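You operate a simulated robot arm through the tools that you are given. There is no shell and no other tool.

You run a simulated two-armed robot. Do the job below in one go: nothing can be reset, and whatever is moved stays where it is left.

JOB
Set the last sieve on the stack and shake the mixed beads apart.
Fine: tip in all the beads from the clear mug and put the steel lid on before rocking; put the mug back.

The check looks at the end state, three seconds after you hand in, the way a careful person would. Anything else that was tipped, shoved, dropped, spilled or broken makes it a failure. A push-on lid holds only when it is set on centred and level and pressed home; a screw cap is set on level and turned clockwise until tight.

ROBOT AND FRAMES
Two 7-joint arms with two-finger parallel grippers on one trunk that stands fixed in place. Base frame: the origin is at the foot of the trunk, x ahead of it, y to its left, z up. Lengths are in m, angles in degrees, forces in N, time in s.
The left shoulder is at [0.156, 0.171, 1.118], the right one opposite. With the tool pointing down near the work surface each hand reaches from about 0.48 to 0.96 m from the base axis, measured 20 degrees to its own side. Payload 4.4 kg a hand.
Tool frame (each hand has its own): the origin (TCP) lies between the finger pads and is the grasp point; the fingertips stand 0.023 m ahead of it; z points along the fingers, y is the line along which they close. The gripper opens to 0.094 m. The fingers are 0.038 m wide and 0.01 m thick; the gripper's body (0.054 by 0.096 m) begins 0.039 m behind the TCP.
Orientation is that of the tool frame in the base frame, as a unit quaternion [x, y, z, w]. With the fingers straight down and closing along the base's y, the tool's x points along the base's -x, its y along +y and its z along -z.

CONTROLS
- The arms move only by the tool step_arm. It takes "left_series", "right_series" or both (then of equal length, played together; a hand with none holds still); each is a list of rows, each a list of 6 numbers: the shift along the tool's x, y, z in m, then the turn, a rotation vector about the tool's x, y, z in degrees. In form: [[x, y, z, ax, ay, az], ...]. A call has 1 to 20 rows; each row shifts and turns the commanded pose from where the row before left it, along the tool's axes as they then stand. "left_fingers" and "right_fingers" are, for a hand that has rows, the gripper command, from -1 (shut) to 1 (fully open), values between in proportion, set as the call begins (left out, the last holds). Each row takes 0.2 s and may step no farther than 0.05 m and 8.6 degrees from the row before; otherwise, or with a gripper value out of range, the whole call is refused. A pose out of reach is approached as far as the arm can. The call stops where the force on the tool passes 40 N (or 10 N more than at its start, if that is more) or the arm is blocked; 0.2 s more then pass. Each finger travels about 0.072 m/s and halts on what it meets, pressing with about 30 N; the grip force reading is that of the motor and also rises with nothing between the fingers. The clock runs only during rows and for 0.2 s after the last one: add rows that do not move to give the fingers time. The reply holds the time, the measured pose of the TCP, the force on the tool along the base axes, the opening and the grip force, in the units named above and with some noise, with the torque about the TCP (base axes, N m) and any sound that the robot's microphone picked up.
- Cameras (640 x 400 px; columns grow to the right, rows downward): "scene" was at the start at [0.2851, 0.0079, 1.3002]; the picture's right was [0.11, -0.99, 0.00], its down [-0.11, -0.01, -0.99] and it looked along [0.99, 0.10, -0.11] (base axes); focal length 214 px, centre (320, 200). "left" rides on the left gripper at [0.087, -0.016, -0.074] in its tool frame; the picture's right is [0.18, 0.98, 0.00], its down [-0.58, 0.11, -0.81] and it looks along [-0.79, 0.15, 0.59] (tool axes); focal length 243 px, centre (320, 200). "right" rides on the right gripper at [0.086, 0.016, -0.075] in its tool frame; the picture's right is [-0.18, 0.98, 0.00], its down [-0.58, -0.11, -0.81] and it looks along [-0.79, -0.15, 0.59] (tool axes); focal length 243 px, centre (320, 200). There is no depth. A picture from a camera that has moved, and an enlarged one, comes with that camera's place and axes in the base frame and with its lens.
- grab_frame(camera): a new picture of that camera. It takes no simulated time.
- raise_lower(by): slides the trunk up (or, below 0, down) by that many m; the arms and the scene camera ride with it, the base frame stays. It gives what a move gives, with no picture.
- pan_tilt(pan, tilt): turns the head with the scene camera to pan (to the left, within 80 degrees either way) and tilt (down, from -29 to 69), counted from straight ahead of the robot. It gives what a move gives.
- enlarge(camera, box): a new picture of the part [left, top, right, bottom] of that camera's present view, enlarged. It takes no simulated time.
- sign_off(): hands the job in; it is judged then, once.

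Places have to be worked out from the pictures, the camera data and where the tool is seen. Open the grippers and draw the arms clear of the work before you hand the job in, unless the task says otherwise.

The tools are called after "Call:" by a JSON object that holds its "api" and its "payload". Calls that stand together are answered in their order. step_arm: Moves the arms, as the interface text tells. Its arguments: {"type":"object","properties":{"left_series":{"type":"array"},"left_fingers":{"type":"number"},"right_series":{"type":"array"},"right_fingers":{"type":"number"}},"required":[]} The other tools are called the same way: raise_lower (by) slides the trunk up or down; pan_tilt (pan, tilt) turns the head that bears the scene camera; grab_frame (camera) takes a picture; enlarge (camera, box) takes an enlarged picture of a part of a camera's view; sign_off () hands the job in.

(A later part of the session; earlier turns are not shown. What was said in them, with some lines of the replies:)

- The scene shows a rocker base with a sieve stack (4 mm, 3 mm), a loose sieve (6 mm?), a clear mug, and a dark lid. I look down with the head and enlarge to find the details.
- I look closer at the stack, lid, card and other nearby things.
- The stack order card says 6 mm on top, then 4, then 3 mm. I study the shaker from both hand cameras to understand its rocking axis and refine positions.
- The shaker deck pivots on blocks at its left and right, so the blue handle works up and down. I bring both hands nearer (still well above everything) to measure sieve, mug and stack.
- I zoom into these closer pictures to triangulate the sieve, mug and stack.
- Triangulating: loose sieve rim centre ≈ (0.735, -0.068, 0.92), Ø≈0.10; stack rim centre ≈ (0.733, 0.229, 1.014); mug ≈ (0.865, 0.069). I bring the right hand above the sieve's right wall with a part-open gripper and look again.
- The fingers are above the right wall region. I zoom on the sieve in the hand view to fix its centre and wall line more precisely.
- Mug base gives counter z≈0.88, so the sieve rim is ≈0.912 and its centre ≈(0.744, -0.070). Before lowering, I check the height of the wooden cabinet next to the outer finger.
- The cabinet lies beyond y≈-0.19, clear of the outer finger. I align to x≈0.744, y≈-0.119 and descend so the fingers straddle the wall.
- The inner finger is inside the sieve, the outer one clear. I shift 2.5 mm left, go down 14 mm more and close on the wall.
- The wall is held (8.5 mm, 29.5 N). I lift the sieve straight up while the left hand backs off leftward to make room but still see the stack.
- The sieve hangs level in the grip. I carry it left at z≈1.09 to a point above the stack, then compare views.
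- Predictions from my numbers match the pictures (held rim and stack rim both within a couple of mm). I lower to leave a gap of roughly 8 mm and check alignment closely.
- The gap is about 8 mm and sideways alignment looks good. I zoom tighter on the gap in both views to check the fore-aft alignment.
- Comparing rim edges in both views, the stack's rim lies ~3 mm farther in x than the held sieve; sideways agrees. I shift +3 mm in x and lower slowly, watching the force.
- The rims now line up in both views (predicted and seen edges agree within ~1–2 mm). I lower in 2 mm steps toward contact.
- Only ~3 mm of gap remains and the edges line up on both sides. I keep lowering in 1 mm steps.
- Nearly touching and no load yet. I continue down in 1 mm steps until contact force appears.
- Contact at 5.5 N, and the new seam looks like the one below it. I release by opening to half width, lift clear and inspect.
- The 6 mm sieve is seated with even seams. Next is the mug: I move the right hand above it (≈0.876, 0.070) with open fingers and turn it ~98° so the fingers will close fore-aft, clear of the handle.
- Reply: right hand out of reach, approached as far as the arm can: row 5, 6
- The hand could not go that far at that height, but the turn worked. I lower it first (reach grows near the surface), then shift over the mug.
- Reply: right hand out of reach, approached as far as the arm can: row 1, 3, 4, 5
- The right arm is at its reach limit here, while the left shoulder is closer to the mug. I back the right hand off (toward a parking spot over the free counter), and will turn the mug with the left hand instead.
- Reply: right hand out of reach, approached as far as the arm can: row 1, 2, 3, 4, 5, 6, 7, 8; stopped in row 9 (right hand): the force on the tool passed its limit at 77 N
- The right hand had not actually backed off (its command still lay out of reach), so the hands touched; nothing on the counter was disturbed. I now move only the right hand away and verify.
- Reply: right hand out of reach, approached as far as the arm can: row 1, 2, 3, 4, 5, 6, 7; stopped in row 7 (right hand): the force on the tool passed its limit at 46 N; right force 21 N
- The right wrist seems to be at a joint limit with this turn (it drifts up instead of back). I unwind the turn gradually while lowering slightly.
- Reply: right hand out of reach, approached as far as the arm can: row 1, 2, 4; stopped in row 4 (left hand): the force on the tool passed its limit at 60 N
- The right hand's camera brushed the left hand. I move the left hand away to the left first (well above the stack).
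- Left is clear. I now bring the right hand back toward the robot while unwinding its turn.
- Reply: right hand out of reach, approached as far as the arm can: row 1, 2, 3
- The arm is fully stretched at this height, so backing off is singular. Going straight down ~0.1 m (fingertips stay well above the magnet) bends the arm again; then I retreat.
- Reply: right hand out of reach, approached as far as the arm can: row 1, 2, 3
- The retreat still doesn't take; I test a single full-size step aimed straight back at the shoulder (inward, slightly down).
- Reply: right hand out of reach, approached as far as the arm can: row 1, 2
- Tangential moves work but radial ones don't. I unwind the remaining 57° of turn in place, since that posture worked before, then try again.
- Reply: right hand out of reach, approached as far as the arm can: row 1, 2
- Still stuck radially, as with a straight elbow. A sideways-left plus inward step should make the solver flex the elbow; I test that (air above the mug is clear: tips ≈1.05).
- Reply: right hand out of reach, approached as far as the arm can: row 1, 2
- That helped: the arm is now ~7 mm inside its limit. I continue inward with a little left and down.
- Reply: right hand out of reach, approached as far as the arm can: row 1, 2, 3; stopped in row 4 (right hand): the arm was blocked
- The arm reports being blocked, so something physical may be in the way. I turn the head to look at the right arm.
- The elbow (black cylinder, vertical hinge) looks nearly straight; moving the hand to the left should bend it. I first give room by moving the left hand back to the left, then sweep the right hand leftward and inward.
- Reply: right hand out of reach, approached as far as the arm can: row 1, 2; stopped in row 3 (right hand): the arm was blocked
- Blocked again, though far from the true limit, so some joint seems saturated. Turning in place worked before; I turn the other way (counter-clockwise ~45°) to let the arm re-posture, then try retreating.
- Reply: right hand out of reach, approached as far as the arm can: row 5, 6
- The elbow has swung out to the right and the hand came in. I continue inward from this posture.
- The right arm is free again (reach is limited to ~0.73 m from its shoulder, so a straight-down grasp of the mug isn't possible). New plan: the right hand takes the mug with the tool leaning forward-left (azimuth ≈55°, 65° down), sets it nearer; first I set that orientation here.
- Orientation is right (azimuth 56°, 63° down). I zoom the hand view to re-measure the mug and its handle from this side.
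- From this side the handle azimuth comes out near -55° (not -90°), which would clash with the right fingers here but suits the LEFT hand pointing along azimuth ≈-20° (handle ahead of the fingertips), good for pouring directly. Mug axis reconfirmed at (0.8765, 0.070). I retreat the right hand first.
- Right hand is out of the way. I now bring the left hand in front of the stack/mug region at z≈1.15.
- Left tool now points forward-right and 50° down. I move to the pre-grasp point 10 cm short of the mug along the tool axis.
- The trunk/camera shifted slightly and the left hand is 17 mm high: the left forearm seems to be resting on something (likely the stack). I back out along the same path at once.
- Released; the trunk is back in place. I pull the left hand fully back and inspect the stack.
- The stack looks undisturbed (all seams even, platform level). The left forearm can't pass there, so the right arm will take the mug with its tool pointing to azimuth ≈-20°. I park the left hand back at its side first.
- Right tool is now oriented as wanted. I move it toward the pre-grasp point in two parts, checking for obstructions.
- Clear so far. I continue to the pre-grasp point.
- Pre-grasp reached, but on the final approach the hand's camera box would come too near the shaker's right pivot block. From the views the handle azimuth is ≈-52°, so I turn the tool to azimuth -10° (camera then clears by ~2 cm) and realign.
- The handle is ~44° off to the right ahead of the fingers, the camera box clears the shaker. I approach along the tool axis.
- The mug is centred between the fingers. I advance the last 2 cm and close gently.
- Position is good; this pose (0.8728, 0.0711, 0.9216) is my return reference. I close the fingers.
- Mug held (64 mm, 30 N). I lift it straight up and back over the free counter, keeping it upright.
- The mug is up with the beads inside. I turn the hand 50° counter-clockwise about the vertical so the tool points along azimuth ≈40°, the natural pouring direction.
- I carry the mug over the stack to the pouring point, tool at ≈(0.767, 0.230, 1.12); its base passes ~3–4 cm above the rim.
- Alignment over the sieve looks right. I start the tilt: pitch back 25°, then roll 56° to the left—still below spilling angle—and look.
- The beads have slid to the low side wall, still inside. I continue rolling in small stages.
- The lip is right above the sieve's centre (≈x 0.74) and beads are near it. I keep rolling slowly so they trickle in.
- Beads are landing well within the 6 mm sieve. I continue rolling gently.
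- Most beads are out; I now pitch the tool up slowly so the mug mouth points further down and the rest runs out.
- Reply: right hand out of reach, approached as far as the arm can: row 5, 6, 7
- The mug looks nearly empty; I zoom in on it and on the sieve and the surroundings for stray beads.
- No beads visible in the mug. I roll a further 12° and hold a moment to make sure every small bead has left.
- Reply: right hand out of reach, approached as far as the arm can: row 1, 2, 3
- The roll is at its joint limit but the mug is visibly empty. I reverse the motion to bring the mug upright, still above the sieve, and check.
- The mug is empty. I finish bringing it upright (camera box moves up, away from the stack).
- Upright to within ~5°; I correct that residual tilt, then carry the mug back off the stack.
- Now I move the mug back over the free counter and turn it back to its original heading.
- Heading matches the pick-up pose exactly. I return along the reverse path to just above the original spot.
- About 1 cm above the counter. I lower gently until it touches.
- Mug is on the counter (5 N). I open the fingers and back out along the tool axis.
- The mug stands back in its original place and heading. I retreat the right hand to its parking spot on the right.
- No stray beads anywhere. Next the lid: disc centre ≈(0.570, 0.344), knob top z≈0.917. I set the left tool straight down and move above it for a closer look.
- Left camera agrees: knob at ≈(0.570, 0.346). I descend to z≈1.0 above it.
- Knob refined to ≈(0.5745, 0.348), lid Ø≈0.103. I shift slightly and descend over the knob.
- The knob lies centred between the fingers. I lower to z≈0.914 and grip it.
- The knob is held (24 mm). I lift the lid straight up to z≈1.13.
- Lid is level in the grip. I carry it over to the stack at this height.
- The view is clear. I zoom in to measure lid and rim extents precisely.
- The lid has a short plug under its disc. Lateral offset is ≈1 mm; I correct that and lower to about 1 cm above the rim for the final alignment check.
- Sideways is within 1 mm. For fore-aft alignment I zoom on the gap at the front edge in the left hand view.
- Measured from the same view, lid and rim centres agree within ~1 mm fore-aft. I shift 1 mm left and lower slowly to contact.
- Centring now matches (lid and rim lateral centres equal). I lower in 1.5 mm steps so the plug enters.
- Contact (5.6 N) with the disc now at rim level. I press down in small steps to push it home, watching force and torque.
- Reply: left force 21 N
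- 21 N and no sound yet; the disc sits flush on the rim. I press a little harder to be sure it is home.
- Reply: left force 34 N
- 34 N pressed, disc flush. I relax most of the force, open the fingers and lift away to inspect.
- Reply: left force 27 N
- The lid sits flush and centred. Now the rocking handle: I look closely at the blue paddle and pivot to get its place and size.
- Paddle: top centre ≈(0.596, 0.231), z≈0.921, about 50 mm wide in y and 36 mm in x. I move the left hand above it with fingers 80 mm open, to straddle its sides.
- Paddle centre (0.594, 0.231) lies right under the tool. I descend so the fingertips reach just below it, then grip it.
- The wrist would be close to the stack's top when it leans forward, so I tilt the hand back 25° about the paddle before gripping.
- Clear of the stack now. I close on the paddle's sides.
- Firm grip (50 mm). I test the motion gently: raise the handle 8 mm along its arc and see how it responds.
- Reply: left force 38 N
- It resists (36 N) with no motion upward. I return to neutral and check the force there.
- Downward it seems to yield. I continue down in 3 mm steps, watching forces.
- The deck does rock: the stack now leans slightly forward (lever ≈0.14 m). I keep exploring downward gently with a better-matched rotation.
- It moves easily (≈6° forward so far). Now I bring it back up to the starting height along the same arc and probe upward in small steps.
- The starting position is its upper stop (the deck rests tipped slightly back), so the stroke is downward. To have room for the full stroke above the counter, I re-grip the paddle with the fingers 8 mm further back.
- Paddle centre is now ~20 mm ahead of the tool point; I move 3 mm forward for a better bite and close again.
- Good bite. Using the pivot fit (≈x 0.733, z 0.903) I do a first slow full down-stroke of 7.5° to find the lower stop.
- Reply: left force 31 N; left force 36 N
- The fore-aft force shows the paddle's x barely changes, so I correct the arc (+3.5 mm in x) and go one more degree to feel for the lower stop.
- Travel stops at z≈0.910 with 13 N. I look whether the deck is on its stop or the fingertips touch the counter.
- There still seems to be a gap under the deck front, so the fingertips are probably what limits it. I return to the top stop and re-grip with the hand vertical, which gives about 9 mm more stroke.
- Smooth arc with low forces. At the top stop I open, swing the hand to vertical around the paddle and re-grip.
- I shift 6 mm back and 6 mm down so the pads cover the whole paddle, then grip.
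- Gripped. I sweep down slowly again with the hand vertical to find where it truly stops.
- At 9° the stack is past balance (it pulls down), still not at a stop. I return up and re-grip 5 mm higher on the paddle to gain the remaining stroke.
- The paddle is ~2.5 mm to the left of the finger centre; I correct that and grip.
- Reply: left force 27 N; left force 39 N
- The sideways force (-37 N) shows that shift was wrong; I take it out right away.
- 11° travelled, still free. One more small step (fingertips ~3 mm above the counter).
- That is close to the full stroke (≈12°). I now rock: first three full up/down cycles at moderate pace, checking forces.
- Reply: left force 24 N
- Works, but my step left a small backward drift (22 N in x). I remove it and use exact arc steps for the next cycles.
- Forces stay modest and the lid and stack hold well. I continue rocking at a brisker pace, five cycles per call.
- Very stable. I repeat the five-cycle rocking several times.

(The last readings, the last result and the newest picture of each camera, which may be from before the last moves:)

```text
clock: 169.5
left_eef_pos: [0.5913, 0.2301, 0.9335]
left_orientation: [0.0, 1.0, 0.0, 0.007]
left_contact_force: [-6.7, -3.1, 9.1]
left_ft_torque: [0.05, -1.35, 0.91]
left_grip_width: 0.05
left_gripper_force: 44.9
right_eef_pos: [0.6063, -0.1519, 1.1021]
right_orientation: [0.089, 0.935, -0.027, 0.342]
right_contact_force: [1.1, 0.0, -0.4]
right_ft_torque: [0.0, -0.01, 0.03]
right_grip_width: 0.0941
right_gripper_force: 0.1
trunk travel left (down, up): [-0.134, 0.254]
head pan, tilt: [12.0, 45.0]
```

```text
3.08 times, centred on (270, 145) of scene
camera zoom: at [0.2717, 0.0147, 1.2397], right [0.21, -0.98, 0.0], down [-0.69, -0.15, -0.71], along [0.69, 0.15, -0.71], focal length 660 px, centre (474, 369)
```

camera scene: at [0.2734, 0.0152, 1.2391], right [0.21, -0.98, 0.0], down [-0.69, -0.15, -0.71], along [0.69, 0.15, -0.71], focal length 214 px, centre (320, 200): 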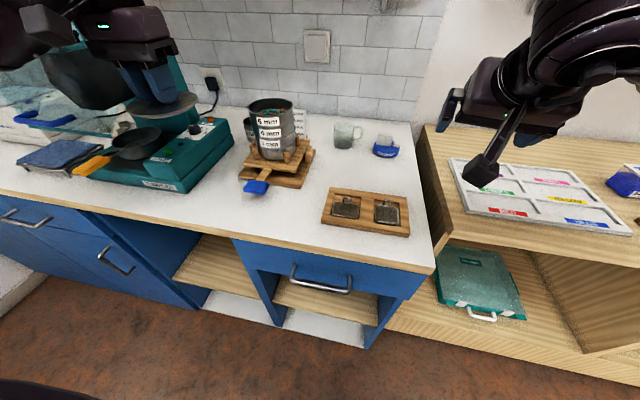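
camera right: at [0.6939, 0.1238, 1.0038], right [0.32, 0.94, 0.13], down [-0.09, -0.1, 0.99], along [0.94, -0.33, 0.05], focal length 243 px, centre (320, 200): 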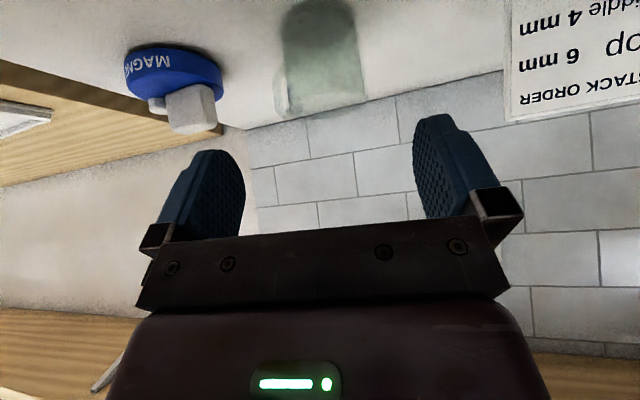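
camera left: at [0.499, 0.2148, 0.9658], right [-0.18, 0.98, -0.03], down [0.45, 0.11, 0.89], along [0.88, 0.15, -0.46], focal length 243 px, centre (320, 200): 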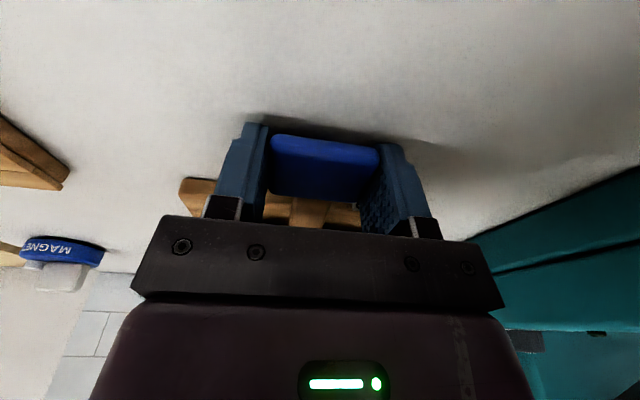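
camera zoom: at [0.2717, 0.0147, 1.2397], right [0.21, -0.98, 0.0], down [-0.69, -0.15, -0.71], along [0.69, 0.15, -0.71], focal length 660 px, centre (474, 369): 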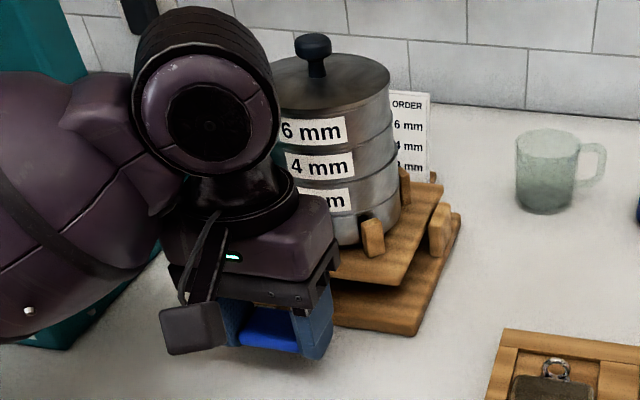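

All steady after ~20 cycles. Since I can't see the beads inside, I keep rocking for a good while longer.

Call:
{"api": "step_arm", "payload": {"left_series": [[0.00045, 0, 0.01354, 0, -5.6, 0], [0.00045, 0, 0.01354, 0, -5.6, 0], [-0.00177, 0, -0.01343, 0, 5.6, 0], [-0.00177, 0, -0.01343, 0, 5.6, 0], [0.00045, 0, 0.01354, 0, -5.6, 0], [0.00045, 0, 0.01354, 0, -5.6, 0], [-0.00177, 0, -0.01343, 0, 5.6, 0], [-0.00177, 0, -0.01343, 0, 5.6, 0], [0.00045, 0, 0.01354, 0, -5.6, 0], [0.00045, 0, 0.01354, 0, -5.6, 0], [-0.00177, 0, -0.01343, 0, 5.6, 0], [-0.00177, 0, -0.01343, 0, 5.6, 0], [0.00045, 0, 0.01354, 0, -5.6, 0], [0.00045, 0, 0.01354, 0, -5.6, 0], [-0.00177, 0, -0.01343, 0, 5.6, 0], [-0.00177, 0, -0.01343, 0, 5.6, 0], [0.00045, 0, 0.01354, 0, -5.6, 0], [0.00045, 0, 0.01354, 0, -5.6, 0], [-0.00177, 0, -0.01343, 0, 5.6, 0], [-0.00177, 0, -0.01343, 0, 5.6, 0]]}}

Call:
{"api": "step_arm", "payload": {"left_series": [[0.00045, 0, 0.01354, 0, -5.6, 0], [0.00045, 0, 0.01354, 0, -5.6, 0], [-0.00177, 0, -0.01343, 0, 5.6, 0], [-0.00177, 0, -0.01343, 0, 5.6, 0], [0.00045, 0, 0.01354, 0, -5.6, 0], [0.00045, 0, 0.01354, 0, -5.6, 0], [-0.00177, 0, -0.01343, 0, 5.6, 0], [-0.00177, 0, -0.01343, 0, 5.6, 0], [0.00045, 0, 0.01354, 0, -5.6, 0], [0.00045, 0, 0.01354, 0, -5.6, 0], [-0.00177, 0, -0.01343, 0, 5.6, 0], [-0.00177, 0, -0.01343, 0, 5.6, 0], [0.00045, 0, 0.01354, 0, -5.6, 0], [0.00045, 0, 0.01354, 0, -5.6, 0], [-0.00177, 0, -0.01343, 0, 5.6, 0], [-0.00177, 0, -0.01343, 0, 5.6, 0], [0.00045, 0, 0.01354, 0, -5.6, 0], [0.00045, 0, 0.01354, 0, -5.6, 0], [-0.00177, 0, -0.01343, 0, 5.6, 0], [-0.00177, 0, -0.01343, 0, 5.6, 0]]}}

Call:
{"api": "enlarge", "payload": {"camera": "scene", "box": [210, 80, 330, 210]}}

```text
clock: 173.7
left_eef_pos: [0.591, 0.2305, 0.9333]
left_orientation: [0.0, 1.0, 0.001, 0.007]
left_contact_force: [-6.3, 3.3, 8.7]
left_ft_torque: [0.06, -1.41, 0.65]
left_grip_width: 0.0498
left_gripper_force: 44.6
right_eef_pos: [0.6064, -0.1522, 1.1012]
right_orientation: [0.089, 0.935, -0.027, 0.342]
right_contact_force: [0.1, 0.0, -0.5]
right_ft_torque: [0.04, 0.0, -0.01]
right_grip_width: 0.0943
right_gripper_force: 0.1
trunk travel left (down, up): [-0.134, 0.254]
head pan, tilt: [12.0, 45.0]
```

```text
clock: 177.9
left_eef_pos: [0.5914, 0.2303, 0.9333]
left_orientation: [0.0, 1.0, 0.0, 0.006]
left_contact_force: [2.7, 2.2, 9.2]
left_ft_torque: [-0.01, -1.52, 0.4]
left_grip_width: 0.05
left_gripper_force: 44.9
right_eef_pos: [0.6077, -0.1515, 1.1026]
right_orientation: [0.088, 0.935, -0.027, 0.343]
right_contact_force: [-0.3, -0.4, -0.6]
right_ft_torque: [-0.01, 0.0, 0.0]
right_grip_width: 0.094
right_gripper_force: 0.1
trunk travel left (down, up): [-0.134, 0.254]
head pan, tilt: [12.0, 45.0]
```

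```text
3.08 times, centred on (270, 145) of scene
camera zoom: at [0.2723, 0.0152, 1.2396], right [0.21, -0.98, 0.0], down [-0.69, -0.15, -0.71], along [0.69, 0.15, -0.71], focal length 660 px, centre (474, 369)
```

zoom: 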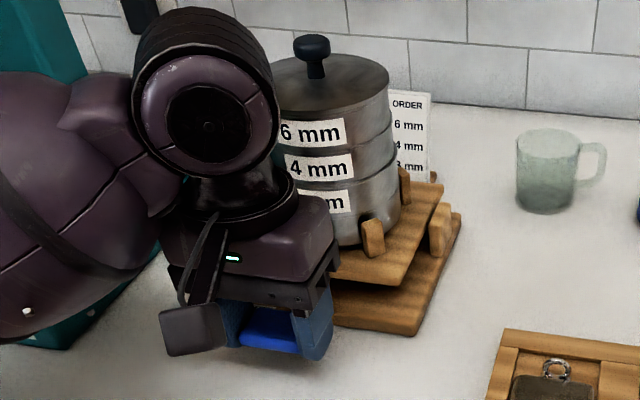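

Still steady. I add a quicker shake (8.4° strokes in single steps) to help small beads find the holes.

Call:
{"api": "step_arm", "payload": {"left_series": [[0.0003, 0, 0.0036, 0, -1.5, 0], [0.00018, 0, 0.02031, 0, -8.4, 0], [-0.00315, 0, -0.02007, 0, 8.4, 0], [0.00018, 0, 0.02031, 0, -8.4, 0], [-0.00315, 0, -0.02007, 0, 8.4, 0], [0.00018, 0, 0.02031, 0, -8.4, 0], [-0.00315, 0, -0.02007, 0, 8.4, 0], [0.00018, 0, 0.02031, 0, -8.4, 0], [-0.00315, 0, -0.02007, 0, 8.4, 0], [0.00018, 0, 0.02031, 0, -8.4, 0], [-0.00315, 0, -0.02007, 0, 8.4, 0], [0.00018, 0, 0.02031, 0, -8.4, 0], [-0.00315, 0, -0.02007, 0, 8.4, 0], [0.00018, 0, 0.02031, 0, -8.4, 0], [-0.00315, 0, -0.02007, 0, 8.4, 0], [0, 0, 0, 0, 0, 0]]}}

Call:
{"api": "enlarge", "payload": {"camera": "scene", "box": [210, 80, 330, 210]}}

```text
clock: 181.3
left_eef_pos: [0.5911, 0.23, 0.932]
left_orientation: [0.0, 1.0, 0.0, 0.02]
left_contact_force: [0.4, 1.5, 9.4]
left_ft_torque: [0.08, -1.39, -0.36]
left_grip_width: 0.0498
left_gripper_force: 45.2
right_eef_pos: [0.607, -0.1513, 1.1029]
right_orientation: [0.09, 0.935, -0.028, 0.341]
right_contact_force: [-0.7, 1.1, 0.3]
right_ft_torque: [0.02, -0.02, 0.0]
right_grip_width: 0.0943
right_gripper_force: 0.0
trunk travel left (down, up): [-0.134, 0.254]
head pan, tilt: [12.0, 45.0]
```

```text
3.08 times, centred on (270, 145) of scene
camera zoom: at [0.272, 0.0149, 1.2398], right [0.21, -0.98, 0.0], down [-0.69, -0.15, -0.71], along [0.69, 0.15, -0.71], focal length 660 px, centre (474, 369)
```

zoom: 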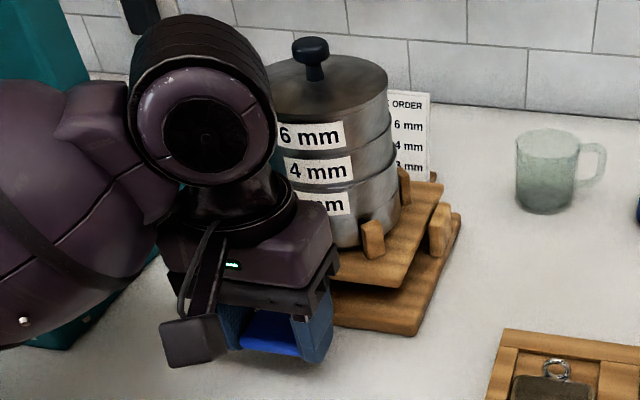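

The quick shake is fine. I do three more rounds of it.

Call:
{"api": "step_arm", "payload": {"left_series": [[0.00018, 0, 0.02031, 0, -8.4, 0], [-0.00315, 0, -0.02007, 0, 8.4, 0], [0.00018, 0, 0.02031, 0, -8.4, 0], [-0.00315, 0, -0.02007, 0, 8.4, 0], [0.00018, 0, 0.02031, 0, -8.4, 0], [-0.00315, 0, -0.02007, 0, 8.4, 0], [0.00018, 0, 0.02031, 0, -8.4, 0], [-0.00315, 0, -0.02007, 0, 8.4, 0], [0.00018, 0, 0.02031, 0, -8.4, 0], [-0.00315, 0, -0.02007, 0, 8.4, 0], [0.00018, 0, 0.02031, 0, -8.4, 0], [-0.00315, 0, -0.02007, 0, 8.4, 0], [0.00018, 0, 0.02031, 0, -8.4, 0], [-0.00315, 0, -0.02007, 0, 8.4, 0], [0.00018, 0, 0.02031, 0, -8.4, 0], [-0.00315, 0, -0.02007, 0, 8.4, 0], [0.00018, 0, 0.02031, 0, -8.4, 0], [-0.00315, 0, -0.02007, 0, 8.4, 0], [0.00018, 0, 0.02031, 0, -8.4, 0], [-0.00315, 0, -0.02007, 0, 8.4, 0]]}}

Call:
{"api": "step_arm", "payload": {"left_series": [[0.00018, 0, 0.02031, 0, -8.4, 0], [-0.00315, 0, -0.02007, 0, 8.4, 0], [0.00018, 0, 0.02031, 0, -8.4, 0], [-0.00315, 0, -0.02007, 0, 8.4, 0], [0.00018, 0, 0.02031, 0, -8.4, 0], [-0.00315, 0, -0.02007, 0, 8.4, 0], [0.00018, 0, 0.02031, 0, -8.4, 0], [-0.00315, 0, -0.02007, 0, 8.4, 0], [0.00018, 0, 0.02031, 0, -8.4, 0], [-0.00315, 0, -0.02007, 0, 8.4, 0], [0.00018, 0, 0.02031, 0, -8.4, 0], [-0.00315, 0, -0.02007, 0, 8.4, 0], [0.00018, 0, 0.02031, 0, -8.4, 0], [-0.00315, 0, -0.02007, 0, 8.4, 0], [0.00018, 0, 0.02031, 0, -8.4, 0], [-0.00315, 0, -0.02007, 0, 8.4, 0], [0.00018, 0, 0.02031, 0, -8.4, 0], [-0.00315, 0, -0.02007, 0, 8.4, 0], [0.00018, 0, 0.02031, 0, -8.4, 0], [-0.00315, 0, -0.02007, 0, 8.4, 0]]}}

Call:
{"api": "step_arm", "payload": {"left_series": [[0.00018, 0, 0.02031, 0, -8.4, 0], [-0.00315, 0, -0.02007, 0, 8.4, 0], [0.00018, 0, 0.02031, 0, -8.4, 0], [-0.00315, 0, -0.02007, 0, 8.4, 0], [0.00018, 0, 0.02031, 0, -8.4, 0], [-0.00315, 0, -0.02007, 0, 8.4, 0], [0.00018, 0, 0.02031, 0, -8.4, 0], [-0.00315, 0, -0.02007, 0, 8.4, 0], [0.00018, 0, 0.02031, 0, -8.4, 0], [-0.00315, 0, -0.02007, 0, 8.4, 0], [0.00018, 0, 0.02031, 0, -8.4, 0], [-0.00315, 0, -0.02007, 0, 8.4, 0], [0.00018, 0, 0.02031, 0, -8.4, 0], [-0.00315, 0, -0.02007, 0, 8.4, 0], [0.00018, 0, 0.02031, 0, -8.4, 0], [-0.00315, 0, -0.02007, 0, 8.4, 0], [0.00018, 0, 0.02031, 0, -8.4, 0], [-0.00315, 0, -0.02007, 0, 8.4, 0], [0, 0, 0, 0, 0, 0]]}}

Call:
{"api": "enlarge", "payload": {"camera": "scene", "box": [210, 80, 330, 210]}}

```text
clock: 185.5
left_eef_pos: [0.59, 0.2299, 0.9321]
left_orientation: [0.0, 1.0, -0.001, 0.021]
left_contact_force: [0.6, 2.4, 5.7]
left_ft_torque: [0.44, -0.81, -0.32]
left_grip_width: 0.0496
left_gripper_force: 45.0
right_eef_pos: [0.6071, -0.1505, 1.1028]
right_orientation: [0.088, 0.935, -0.027, 0.342]
right_contact_force: [0.0, -0.5, 1.1]
right_ft_torque: [-0.02, 0.0, 0.0]
right_grip_width: 0.0941
right_gripper_force: 0.0
trunk travel left (down, up): [-0.134, 0.254]
head pan, tilt: [12.0, 45.0]
```

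```text
clock: 189.7
left_eef_pos: [0.5893, 0.2292, 0.9303]
left_orientation: [0.001, 1.0, 0.001, 0.02]
left_contact_force: [2.8, 4.6, 5.5]
left_ft_torque: [0.33, -0.83, -0.21]
left_grip_width: 0.05
left_gripper_force: 45.4
right_eef_pos: [0.6075, -0.1509, 1.1015]
right_orientation: [0.088, 0.935, -0.027, 0.341]
right_contact_force: [-0.5, -0.4, -0.1]
right_ft_torque: [0.02, 0.0, 0.01]
right_grip_width: 0.0942
right_gripper_force: 0.0
trunk travel left (down, up): [-0.134, 0.254]
head pan, tilt: [12.0, 45.0]
```

```text
clock: 193.7
left_eef_pos: [0.5897, 0.2299, 0.9324]
left_orientation: [0.0, 1.0, -0.001, 0.022]
left_contact_force: [4.2, -7.6, 6.6]
left_ft_torque: [-0.59, -1.03, -0.01]
left_grip_width: 0.0498
left_gripper_force: 45.2
right_eef_pos: [0.6083, -0.1528, 1.102]
right_orientation: [0.089, 0.935, -0.027, 0.342]
right_contact_force: [-0.9, 0.3, 0.4]
right_ft_torque: [-0.03, -0.01, -0.04]
right_grip_width: 0.094
right_gripper_force: 0.1
trunk travel left (down, up): [-0.134, 0.254]
head pan, tilt: [12.0, 45.0]
```

```text
3.08 times, centred on (270, 145) of scene
camera zoom: at [0.2726, 0.0143, 1.2396], right [0.21, -0.98, 0.0], down [-0.69, -0.15, -0.71], along [0.69, 0.15, -0.71], focal length 660 px, centre (474, 369)
```

zoom: 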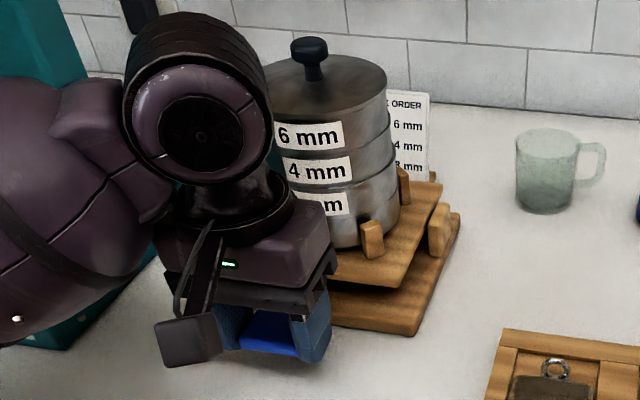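

After ~70 strokes I finish with the handle eased back to its upper rest, then open the fingers.

Call:
{"api": "step_arm", "payload": {"left_series": [[0.00045, 0, 0.01354, 0, -5.6, 0], [0.0003, 0, 0.0096, 0, -4, 0], [0, 0, 0, 0, 0, 0], [-0.0011, 0, -0.0096, 0, 4, 0], [-0.00177, 0, -0.01343, 0, 5.6, 0], [-0.0004, 0, -0.0036, 0, 1.5, 0], [0, 0, 0, 0, 0, 0]]}}

Call:
{"api": "step_arm", "payload": {"left_series": [[0, 0, 0, 0, 0, 0], [0, 0, 0, 0, 0, 0], [0, 0, 0, 0, 0, 0], [0, 0, 0, 0, 0, 0]], "left_fingers": 0.5}}

Call:
{"api": "grab_frame", "payload": {"camera": "left"}}

Call:
{"api": "enlarge", "payload": {"camera": "scene", "box": [210, 80, 330, 210]}}

```text
clock: 195.3
left_eef_pos: [0.5898, 0.2304, 0.9344]
left_orientation: [-0.001, 1.0, 0.001, 0.007]
left_contact_force: [5.1, -4.4, 10.0]
left_ft_torque: [-0.14, -1.58, -0.05]
left_grip_width: 0.0502
left_gripper_force: 45.3
right_eef_pos: [0.6073, -0.1519, 1.1019]
right_orientation: [0.089, 0.935, -0.027, 0.341]
right_contact_force: [0.5, 0.4, 0.1]
right_ft_torque: [-0.01, 0.02, 0.02]
right_grip_width: 0.0938
right_gripper_force: 0.0
trunk travel left (down, up): [-0.134, 0.254]
head pan, tilt: [12.0, 45.0]
```

```text
clock: 196.3
left_eef_pos: [0.5893, 0.2307, 0.9338]
left_orientation: [0.0, 1.0, 0.0, 0.006]
left_contact_force: [-0.2, -0.2, 0.1]
left_ft_torque: [0.0, 0.04, 0.0]
left_grip_width: 0.0706
left_gripper_force: 0.1
right_eef_pos: [0.6076, -0.1511, 1.1007]
right_orientation: [0.089, 0.936, -0.027, 0.34]
right_contact_force: [-0.6, -0.2, -0.4]
right_ft_torque: [0.0, 0.01, 0.0]
right_grip_width: 0.0941
right_gripper_force: 0.0
trunk travel left (down, up): [-0.134, 0.254]
head pan, tilt: [12.0, 45.0]
```

```text
taken
camera left: at [0.5021, 0.215, 1.0062], right [-0.18, 0.98, 0.0], down [0.57, 0.11, 0.81], along [0.8, 0.15, -0.58], focal length 243 px, centre (320, 200)
```

left: 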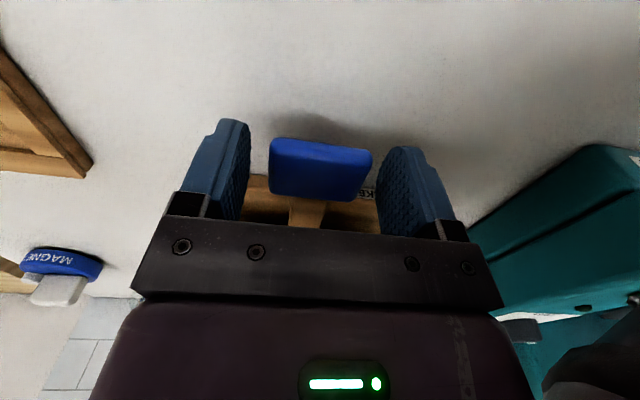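

```text
3.08 times, centred on (270, 145) of scene
camera zoom: at [0.273, 0.0151, 1.2393], right [0.21, -0.98, 0.0], down [-0.69, -0.15, -0.71], along [0.69, 0.15, -0.71], focal length 660 px, centre (474, 369)
```

zoom: 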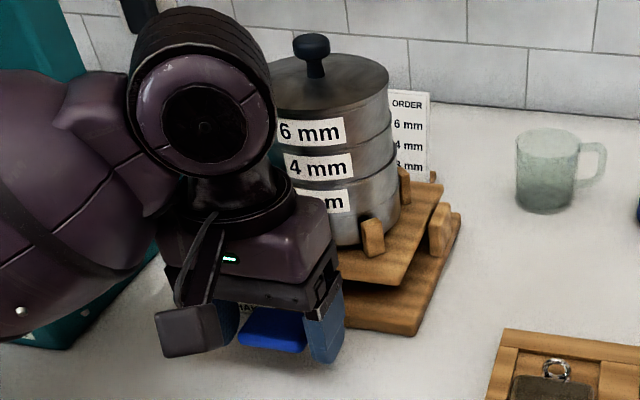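

The deck rests at its original position. I lift the left hand straight up and away to its side, then inspect the result.

Call:
{"api": "step_arm", "payload": {"left_series": [[0, 0, -0.02, 0, 0, 0], [0.005, 0, -0.04, 0, 0, 0], [0.01, 0, -0.04, 0, 0, 0], [0.01, 0.01, -0.045, 0, 0, 0], [0.01, 0.02, -0.04, 0, 0, 0], [0.01, 0.03, -0.035, 0, 0, 0], [0.005, 0.03, -0.035, 0, 0, 0], [0, 0, 0, 0, 0, 0]]}}

Call:
{"api": "enlarge", "payload": {"camera": "scene", "box": [200, 70, 330, 210]}}

Call:
{"api": "grab_frame", "payload": {"camera": "scene"}}

Call:
{"api": "enlarge", "payload": {"camera": "left", "box": [120, 0, 340, 200]}}

```text
clock: 198.1
left_eef_pos: [0.5372, 0.3202, 1.1876]
left_orientation: [0.0, 1.0, 0.0, 0.004]
left_contact_force: [-0.4, 0.4, -1.4]
left_ft_torque: [-0.02, 0.06, -0.01]
left_grip_width: 0.0705
left_gripper_force: 0.0
right_eef_pos: [0.6076, -0.1507, 1.1003]
right_orientation: [0.089, 0.935, -0.027, 0.342]
right_contact_force: [0.5, -0.3, 0.4]
right_ft_torque: [-0.01, -0.01, 0.03]
right_grip_width: 0.0937
right_gripper_force: 0.1
trunk travel left (down, up): [-0.134, 0.254]
head pan, tilt: [12.0, 45.0]
```

```text
2.86 times, centred on (265, 140) of scene
camera zoom: at [0.2739, 0.0153, 1.2388], right [0.21, -0.98, 0.0], down [-0.69, -0.15, -0.71], along [0.69, 0.15, -0.71], focal length 613 px, centre (477, 371)
```

zoom: 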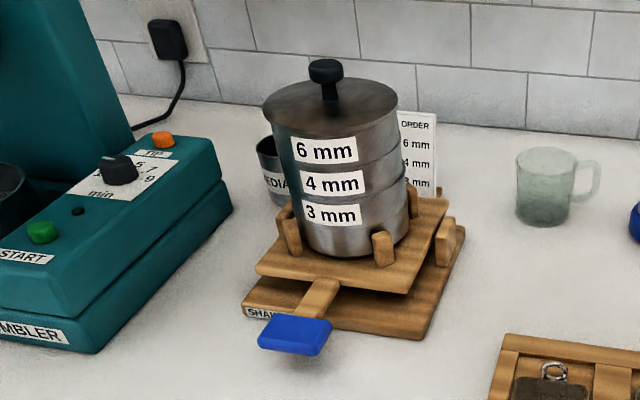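

```text
taken
camera scene: at [0.2739, 0.0153, 1.2388], right [0.21, -0.98, 0.0], down [-0.69, -0.15, -0.71], along [0.69, 0.15, -0.71], focal length 214 px, centre (320, 200)
```

scene: 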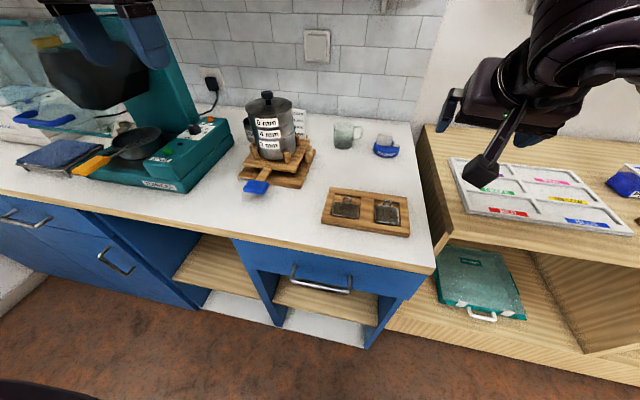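

```text
2.00 times, centred on (230, 100) of left
camera zoom: at [0.4503, 0.3054, 1.2601], right [-0.18, 0.98, 0.0], down [0.57, 0.11, 0.81], along [0.8, 0.15, -0.58], focal length 485 px, centre (500, 400)
```

zoom: 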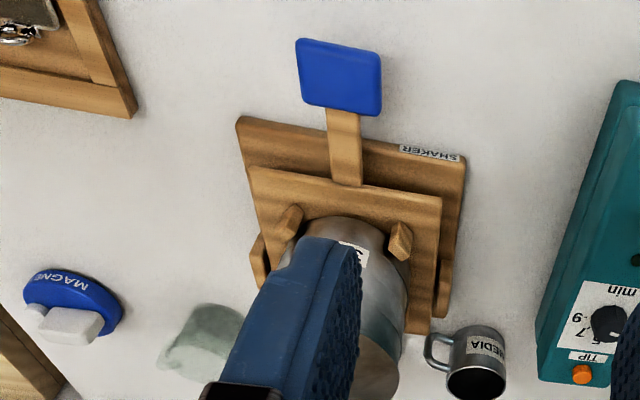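

Everything looks in order: lid flush, deck at rest, shaker not displaced, mug in place. To be thorough I give it some slow strokes with a pause at each end so beads can roll across the meshes; I return over the paddle.

Call:
{"api": "step_arm", "payload": {"left_series": [[-0.0114, -0.018, 0.04, 0, 0, 0], [-0.0114, -0.018, 0.04, 0, 0, 0], [-0.0114, -0.018, 0.04, 0, 0, 0], [-0.0114, -0.018, 0.04, 0, 0, 0], [-0.0114, -0.018, 0.04, 0, 0, 0], [0, 0, 0, 0, 0, 0]], "left_fingers": 0.6}}

Call:
{"api": "grab_frame", "payload": {"camera": "left"}}

```text
clock: 199.5
left_eef_pos: [0.5945, 0.2297, 0.9908]
left_orientation: [-0.001, 1.0, 0.001, 0.006]
left_contact_force: [-0.4, -0.6, 0.5]
left_ft_torque: [0.0, 0.0, 0.01]
left_grip_width: 0.0752
left_gripper_force: 0.2
right_eef_pos: [0.6064, -0.1523, 1.1027]
right_orientation: [0.088, 0.935, -0.026, 0.341]
right_contact_force: [-0.3, -0.3, -0.2]
right_ft_torque: [-0.02, 0.0, -0.02]
right_grip_width: 0.0939
right_gripper_force: 0.1
trunk travel left (down, up): [-0.134, 0.254]
head pan, tilt: [12.0, 45.0]
```

```text
taken
camera left: at [0.5076, 0.2139, 1.0624], right [-0.18, 0.98, 0.0], down [0.57, 0.11, 0.81], along [0.8, 0.15, -0.58], focal length 243 px, centre (320, 200)
```

left: 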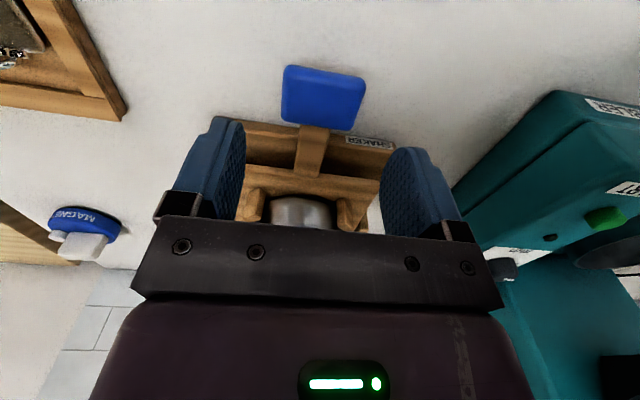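

Aligned as before. I descend to the earlier grip height and close.

Call:
{"api": "step_arm", "payload": {"left_series": [[0, 0.0005, 0.025, 0, 0, 0], [0, 0, 0.025, 0, 0, 0], [0, 0, 0.006, 0, 0, 0], [0, 0, 0, 0, 0, 0]]}}

Call:
{"api": "step_arm", "payload": {"left_series": [[0, 0, 0, 0, 0, 0], [0, 0, 0, 0, 0, 0], [0, 0, 0, 0, 0, 0]], "left_fingers": -1}}

```text
clock: 200.5
left_eef_pos: [0.5964, 0.231, 0.9335]
left_orientation: [0.001, 1.0, 0.0, 0.005]
left_contact_force: [-0.2, -0.6, -0.8]
left_ft_torque: [-0.04, -0.01, -0.02]
left_grip_width: 0.0754
left_gripper_force: 0.1
right_eef_pos: [0.6071, -0.1523, 1.1022]
right_orientation: [0.089, 0.935, -0.027, 0.341]
right_contact_force: [0.1, 0.1, 0.5]
right_ft_torque: [0.02, 0.0, -0.04]
right_grip_width: 0.094
right_gripper_force: 0.1
trunk travel left (down, up): [-0.134, 0.254]
head pan, tilt: [12.0, 45.0]
```

```text
clock: 201.3
left_eef_pos: [0.5983, 0.2289, 0.9321]
left_orientation: [0.001, 1.0, 0.001, 0.006]
left_contact_force: [-0.6, -3.6, -1.4]
left_ft_torque: [-0.48, 0.04, 0.32]
left_grip_width: 0.0499
left_gripper_force: 44.8
right_eef_pos: [0.6086, -0.1514, 1.1015]
right_orientation: [0.088, 0.935, -0.028, 0.341]
right_contact_force: [0.0, -0.2, 0.6]
right_ft_torque: [0.0, -0.01, -0.02]
right_grip_width: 0.094
right_gripper_force: 0.0
trunk travel left (down, up): [-0.134, 0.254]
head pan, tilt: [12.0, 45.0]
```

Gripped. Slow strokes with pauses, two cycles per call.

Call:
{"api": "step_arm", "payload": {"left_series": [[0.00038, 0, 0.00831, 0, -3.5, 0], [0.00038, 0, 0.00831, 0, -3.5, 0], [0.00038, 0, 0.00831, 0, -3.5, 0], [0, 0, 0, 0, 0, 0], [0, 0, 0, 0, 0, 0], [-0.00088, 0, -0.00827, 0, 3.5, 0], [-0.00088, 0, -0.00827, 0, 3.5, 0], [-0.00088, 0, -0.00827, 0, 3.5, 0], [0, 0, 0, 0, 0, 0], [0, 0, 0, 0, 0, 0], [0.00038, 0, 0.00831, 0, -3.5, 0], [0.00038, 0, 0.00831, 0, -3.5, 0], [0.00038, 0, 0.00831, 0, -3.5, 0], [0, 0, 0, 0, 0, 0], [0, 0, 0, 0, 0, 0], [-0.00088, 0, -0.00827, 0, 3.5, 0], [-0.00088, 0, -0.00827, 0, 3.5, 0], [-0.00088, 0, -0.00827, 0, 3.5, 0], [0, 0, 0, 0, 0, 0], [0, 0, 0, 0, 0, 0]]}}

Call:
{"api": "step_arm", "payload": {"left_series": [[0.00038, 0, 0.00831, 0, -3.5, 0], [0.00038, 0, 0.00831, 0, -3.5, 0], [0.00038, 0, 0.00831, 0, -3.5, 0], [0, 0, 0, 0, 0, 0], [0, 0, 0, 0, 0, 0], [-0.00088, 0, -0.00827, 0, 3.5, 0], [-0.00088, 0, -0.00827, 0, 3.5, 0], [-0.00088, 0, -0.00827, 0, 3.5, 0], [0, 0, 0, 0, 0, 0], [0, 0, 0, 0, 0, 0], [0.00038, 0, 0.00831, 0, -3.5, 0], [0.00038, 0, 0.00831, 0, -3.5, 0], [0.00038, 0, 0.00831, 0, -3.5, 0], [0, 0, 0, 0, 0, 0], [0, 0, 0, 0, 0, 0], [-0.00088, 0, -0.00827, 0, 3.5, 0], [-0.00088, 0, -0.00827, 0, 3.5, 0], [-0.00088, 0, -0.00827, 0, 3.5, 0], [0, 0, 0, 0, 0, 0], [0, 0, 0, 0, 0, 0]]}}

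Call:
{"api": "enlarge", "payload": {"camera": "scene", "box": [210, 80, 330, 210]}}

```text
clock: 205.5
left_eef_pos: [0.5971, 0.2303, 0.9337]
left_orientation: [0.001, 1.0, 0.0, 0.008]
left_contact_force: [-0.9, -7.4, 1.7]
left_ft_torque: [-0.02, -1.52, 0.49]
left_grip_width: 0.0501
left_gripper_force: 44.6
right_eef_pos: [0.6077, -0.1516, 1.1018]
right_orientation: [0.089, 0.935, -0.027, 0.341]
right_contact_force: [0.6, 0.3, 0.0]
right_ft_torque: [0.0, 0.0, 0.0]
right_grip_width: 0.0941
right_gripper_force: 0.0
trunk travel left (down, up): [-0.134, 0.254]
head pan, tilt: [12.0, 45.0]
```

```text
clock: 209.7
left_eef_pos: [0.5959, 0.2305, 0.9335]
left_orientation: [0.0, 1.0, 0.001, 0.007]
left_contact_force: [0.0, -10.1, 1.9]
left_ft_torque: [-0.07, -1.57, 0.33]
left_grip_width: 0.0498
left_gripper_force: 45.5
right_eef_pos: [0.6067, -0.1527, 1.1005]
right_orientation: [0.089, 0.935, -0.027, 0.342]
right_contact_force: [0.5, -0.2, -0.2]
right_ft_torque: [0.01, 0.0, 0.0]
right_grip_width: 0.0941
right_gripper_force: 0.1
trunk travel left (down, up): [-0.134, 0.254]
head pan, tilt: [12.0, 45.0]
```

```text
3.08 times, centred on (270, 145) of scene
camera zoom: at [0.2725, 0.0141, 1.2395], right [0.21, -0.98, 0.0], down [-0.69, -0.15, -0.71], along [0.69, 0.15, -0.71], focal length 660 px, centre (474, 369)
```

zoom: 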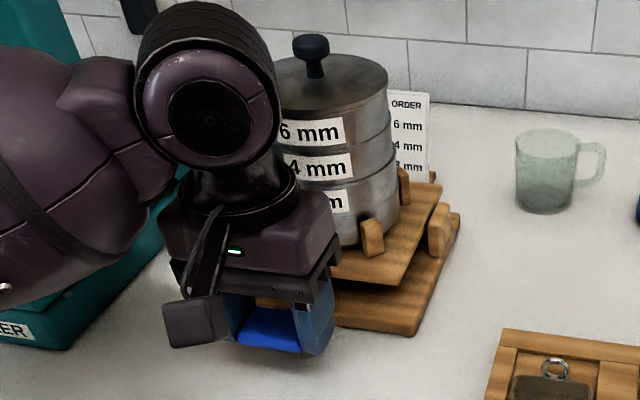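

Fine. A few more rounds, with a 1 mm sideways relief.

Call:
{"api": "step_arm", "payload": {"left_series": [[0.00038, -0.001, 0.00831, 0, -3.5, 0], [0.00038, 0, 0.00831, 0, -3.5, 0], [0.00038, 0, 0.00831, 0, -3.5, 0], [0, 0, 0, 0, 0, 0], [0, 0, 0, 0, 0, 0], [-0.00088, 0, -0.00827, 0, 3.5, 0], [-0.00088, 0, -0.00827, 0, 3.5, 0], [-0.00088, 0, -0.00827, 0, 3.5, 0], [0, 0, 0, 0, 0, 0], [0, 0, 0, 0, 0, 0], [0.00038, 0, 0.00831, 0, -3.5, 0], [0.00038, 0, 0.00831, 0, -3.5, 0], [0.00038, 0, 0.00831, 0, -3.5, 0], [0, 0, 0, 0, 0, 0], [0, 0, 0, 0, 0, 0], [-0.00088, 0, -0.00827, 0, 3.5, 0], [-0.00088, 0, -0.00827, 0, 3.5, 0], [-0.00088, 0, -0.00827, 0, 3.5, 0], [0, 0, 0, 0, 0, 0], [0, 0, 0, 0, 0, 0]]}}

Call:
{"api": "step_arm", "payload": {"left_series": [[0.00038, 0, 0.00831, 0, -3.5, 0], [0.00038, 0, 0.00831, 0, -3.5, 0], [0.00038, 0, 0.00831, 0, -3.5, 0], [0, 0, 0, 0, 0, 0], [0, 0, 0, 0, 0, 0], [-0.00088, 0, -0.00827, 0, 3.5, 0], [-0.00088, 0, -0.00827, 0, 3.5, 0], [-0.00088, 0, -0.00827, 0, 3.5, 0], [0, 0, 0, 0, 0, 0], [0, 0, 0, 0, 0, 0], [0.00038, 0, 0.00831, 0, -3.5, 0], [0.00038, 0, 0.00831, 0, -3.5, 0], [0.00038, 0, 0.00831, 0, -3.5, 0], [0, 0, 0, 0, 0, 0], [0, 0, 0, 0, 0, 0], [-0.00088, 0, -0.00827, 0, 3.5, 0], [-0.00088, 0, -0.00827, 0, 3.5, 0], [-0.00088, 0, -0.00827, 0, 3.5, 0], [0, 0, 0, 0, 0, 0], [0, 0, 0, 0, 0, 0]]}}

Call:
{"api": "step_arm", "payload": {"left_series": [[0.00038, 0, 0.00831, 0, -3.5, 0], [0.00038, 0, 0.00831, 0, -3.5, 0], [0.00038, 0, 0.00831, 0, -3.5, 0], [0, 0, 0, 0, 0, 0], [0, 0, 0, 0, 0, 0], [-0.00088, 0, -0.00827, 0, 3.5, 0], [-0.00088, 0, -0.00827, 0, 3.5, 0], [-0.00088, 0, -0.00827, 0, 3.5, 0], [0, 0, 0, 0, 0, 0], [0, 0, 0, 0, 0, 0], [0.00038, 0, 0.00831, 0, -3.5, 0], [0.00038, 0, 0.00831, 0, -3.5, 0], [0.00038, 0, 0.00831, 0, -3.5, 0], [0, 0, 0, 0, 0, 0], [0, 0, 0, 0, 0, 0], [-0.00088, 0, -0.00827, 0, 3.5, 0], [-0.00088, 0, -0.00827, 0, 3.5, 0], [-0.00088, 0, -0.00827, 0, 3.5, 0], [0, 0, 0, 0, 0, 0], [0, 0, 0, 0, 0, 0]]}}

Call:
{"api": "enlarge", "payload": {"camera": "scene", "box": [210, 80, 330, 210]}}

```text
clock: 213.9
left_eef_pos: [0.5969, 0.2297, 0.9343]
left_orientation: [0.0, 1.0, 0.0, 0.007]
left_contact_force: [2.8, 9.0, 3.1]
left_ft_torque: [0.16, -1.47, -0.03]
left_grip_width: 0.0501
left_gripper_force: 44.7
right_eef_pos: [0.6071, -0.1506, 1.1021]
right_orientation: [0.09, 0.935, -0.028, 0.342]
right_contact_force: [-0.5, 0.8, 0.2]
right_ft_torque: [-0.01, 0.02, 0.0]
right_grip_width: 0.0941
right_gripper_force: 0.2
trunk travel left (down, up): [-0.134, 0.254]
head pan, tilt: [12.0, 45.0]
```

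```text
clock: 218.1
left_eef_pos: [0.5954, 0.2299, 0.9343]
left_orientation: [0.0, 1.0, 0.0, 0.007]
left_contact_force: [-1.5, 10.1, 0.6]
left_ft_torque: [0.19, -1.34, 0.03]
left_grip_width: 0.0497
left_gripper_force: 45.1
right_eef_pos: [0.6073, -0.1513, 1.1017]
right_orientation: [0.089, 0.935, -0.028, 0.342]
right_contact_force: [-0.1, -0.2, -0.4]
right_ft_torque: [0.03, 0.04, 0.02]
right_grip_width: 0.094
right_gripper_force: 0.1
trunk travel left (down, up): [-0.134, 0.254]
head pan, tilt: [12.0, 45.0]
```

```text
clock: 222.3
left_eef_pos: [0.5977, 0.2303, 0.9357]
left_orientation: [0.0, 1.0, 0.0, 0.007]
left_contact_force: [3.3, 1.4, 1.8]
left_ft_torque: [0.17, -1.53, -0.18]
left_grip_width: 0.0497
left_gripper_force: 45.6
right_eef_pos: [0.6074, -0.1517, 1.1011]
right_orientation: [0.088, 0.935, -0.027, 0.341]
right_contact_force: [-0.2, -0.3, 0.1]
right_ft_torque: [0.0, 0.02, 0.0]
right_grip_width: 0.0938
right_gripper_force: 0.0
trunk travel left (down, up): [-0.134, 0.254]
head pan, tilt: [12.0, 45.0]
```

```text
3.08 times, centred on (270, 145) of scene
camera zoom: at [0.2728, 0.0152, 1.2395], right [0.21, -0.98, 0.0], down [-0.69, -0.15, -0.71], along [0.69, 0.15, -0.71], focal length 660 px, centre (474, 369)
```

zoom: 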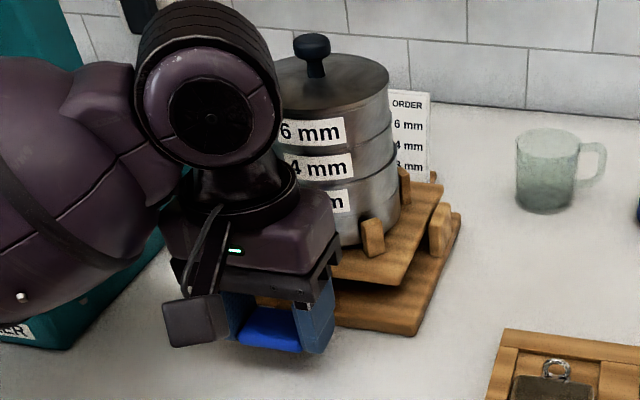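

That is ample rocking; the handle is at its upper rest. I release, lift away, and draw both arms clear.

Call:
{"api": "step_arm", "payload": {"left_series": [[0, 0, 0, 0, 0, 0], [0, 0, 0, 0, 0, 0], [0, 0, 0, 0, 0, 0], [0, 0, -0.02, 0, 0, 0], [0.005, 0, -0.04, 0, 0, 0], [0.01, 0, -0.04, 0, 0, 0], [0.01, 0.01, -0.045, 0, 0, 0], [0.01, 0.02, -0.04, 0, 0, 0], [0.01, 0.03, -0.035, 0, 0, 0], [0.005, 0.03, -0.035, 0, 0, 0], [0, 0.01, -0.045, 0, 0, 0], [0, 0, 0, 0, 0, 0]], "left_fingers": 1}}

Call:
{"api": "step_arm", "payload": {"right_series": [[0.005, -0.005, -0.04, 0, 0, 0], [0.005, -0.005, -0.04, 0, 0, 0], [0.005, -0.005, -0.04, 0, 0, 0], [0, 0, 0, 0, 0, 0]]}}

Call:
{"api": "grab_frame", "payload": {"camera": "scene"}}

Call:
{"api": "enlarge", "payload": {"camera": "scene", "box": [200, 70, 330, 210]}}

Call:
{"api": "enlarge", "payload": {"camera": "scene", "box": [300, 90, 440, 250]}}

```text
clock: 224.9
left_eef_pos: [0.5439, 0.3295, 1.2327]
left_orientation: [0.0, 1.0, 0.0, 0.004]
left_contact_force: [0.8, 0.3, -0.2]
left_ft_torque: [0.03, 0.04, -0.04]
left_grip_width: 0.0941
left_gripper_force: 0.2
right_eef_pos: [0.6077, -0.1516, 1.1003]
right_orientation: [0.089, 0.936, -0.027, 0.34]
right_contact_force: [0.4, 0.0, 0.0]
right_ft_torque: [0.01, -0.02, -0.02]
right_grip_width: 0.0939
right_gripper_force: 0.2
trunk travel left (down, up): [-0.134, 0.254]
head pan, tilt: [12.0, 45.0]
```

```text
clock: 225.9
left_eef_pos: [0.5438, 0.3289, 1.2325]
left_orientation: [0.0, 1.0, 0.001, 0.005]
left_contact_force: [-0.2, 0.9, -1.5]
left_ft_torque: [0.0, -0.03, 0.02]
left_grip_width: 0.0937
left_gripper_force: 0.0
right_eef_pos: [0.5181, -0.1505, 1.182]
right_orientation: [0.089, 0.935, -0.027, 0.341]
right_contact_force: [-0.3, 0.1, -0.5]
right_ft_torque: [-0.02, 0.0, 0.02]
right_grip_width: 0.094
right_gripper_force: 0.0
trunk travel left (down, up): [-0.134, 0.254]
head pan, tilt: [12.0, 45.0]
```

```text
taken
camera scene: at [0.2736, 0.015, 1.239], right [0.21, -0.98, 0.0], down [-0.69, -0.15, -0.71], along [0.69, 0.15, -0.71], focal length 214 px, centre (320, 200)
```

scene: 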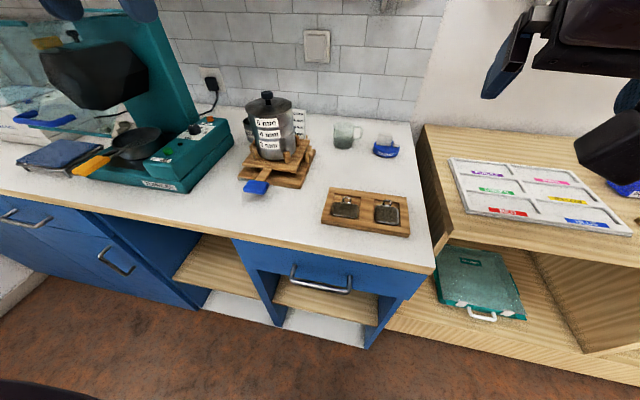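

```text
2.86 times, centred on (265, 140) of scene
camera zoom: at [0.2736, 0.015, 1.239], right [0.21, -0.98, 0.0], down [-0.69, -0.15, -0.71], along [0.69, 0.15, -0.71], focal length 613 px, centre (477, 371)
```

zoom: 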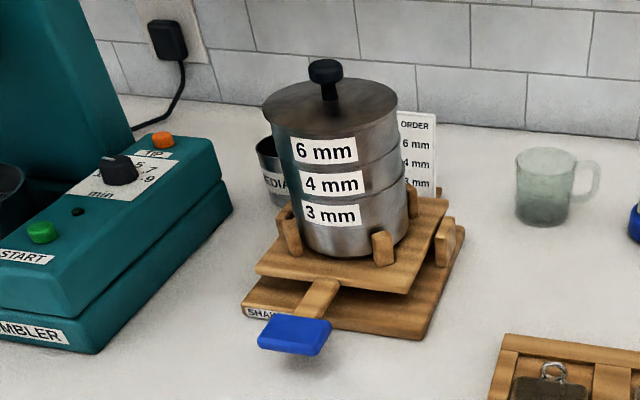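

```text
2.50 times, centred on (370, 170) of scene
camera zoom: at [0.2736, 0.015, 1.239], right [0.21, -0.98, 0.0], down [-0.69, -0.15, -0.71], along [0.69, 0.15, -0.71], focal length 536 px, centre (195, 275)
```

zoom: 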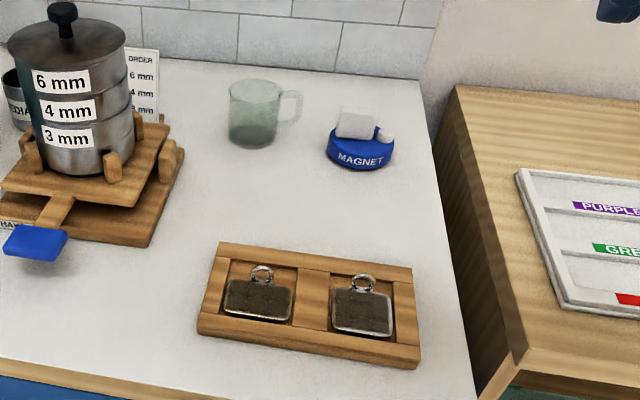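

The stack is complete (6/4/3 mm over the pan) with the lid flush. The mug is empty and back in its place, no beads are loose, everything else stands where it was, and both arms are clear with open grippers. I hand the job in.

Call:
{"api": "sign_off", "payload": {}}

```text
The job is handed in.
```

I finished every step and handed the job in, but I couldn't confirm how well the beads separated. The lid stayed on after shaking, so I never saw inside the sieves.

- **Sieve:** the 6 mm sieve is on top of the 4 mm and 3 mm ones, as the stack order card says. Its seams are even.
- **Beads:** I tipped everything from the clear mug into the 6 mm sieve. The mug looked empty afterwards, and I saw no loose beads on the counter.
- **Mug:** it is back on its original spot, with the handle pointing the way it did before.
- **Lid:** I set the steel lid on level and pressed it down with about 34 N before rocking. It still sat flush at the end.
- **Rocking:** I rocked the blue handle through about 80 strokes. The last ten full strokes were slow, with a pause at each end so beads could roll across the meshes. The deck is back at its original rest.

Three contacts along the way were not planned:

- The two hands touched while I was working out how to reach the mug.
- The right arm pressed briefly on something at shelf height, probably the underside of the shelf.
- The left forearm rested briefly on the sieve stack before the beads went in.

I checked the pictures afterwards, and nothing had been moved or tipped.

Both grippers are open and both arms are clear of the work.
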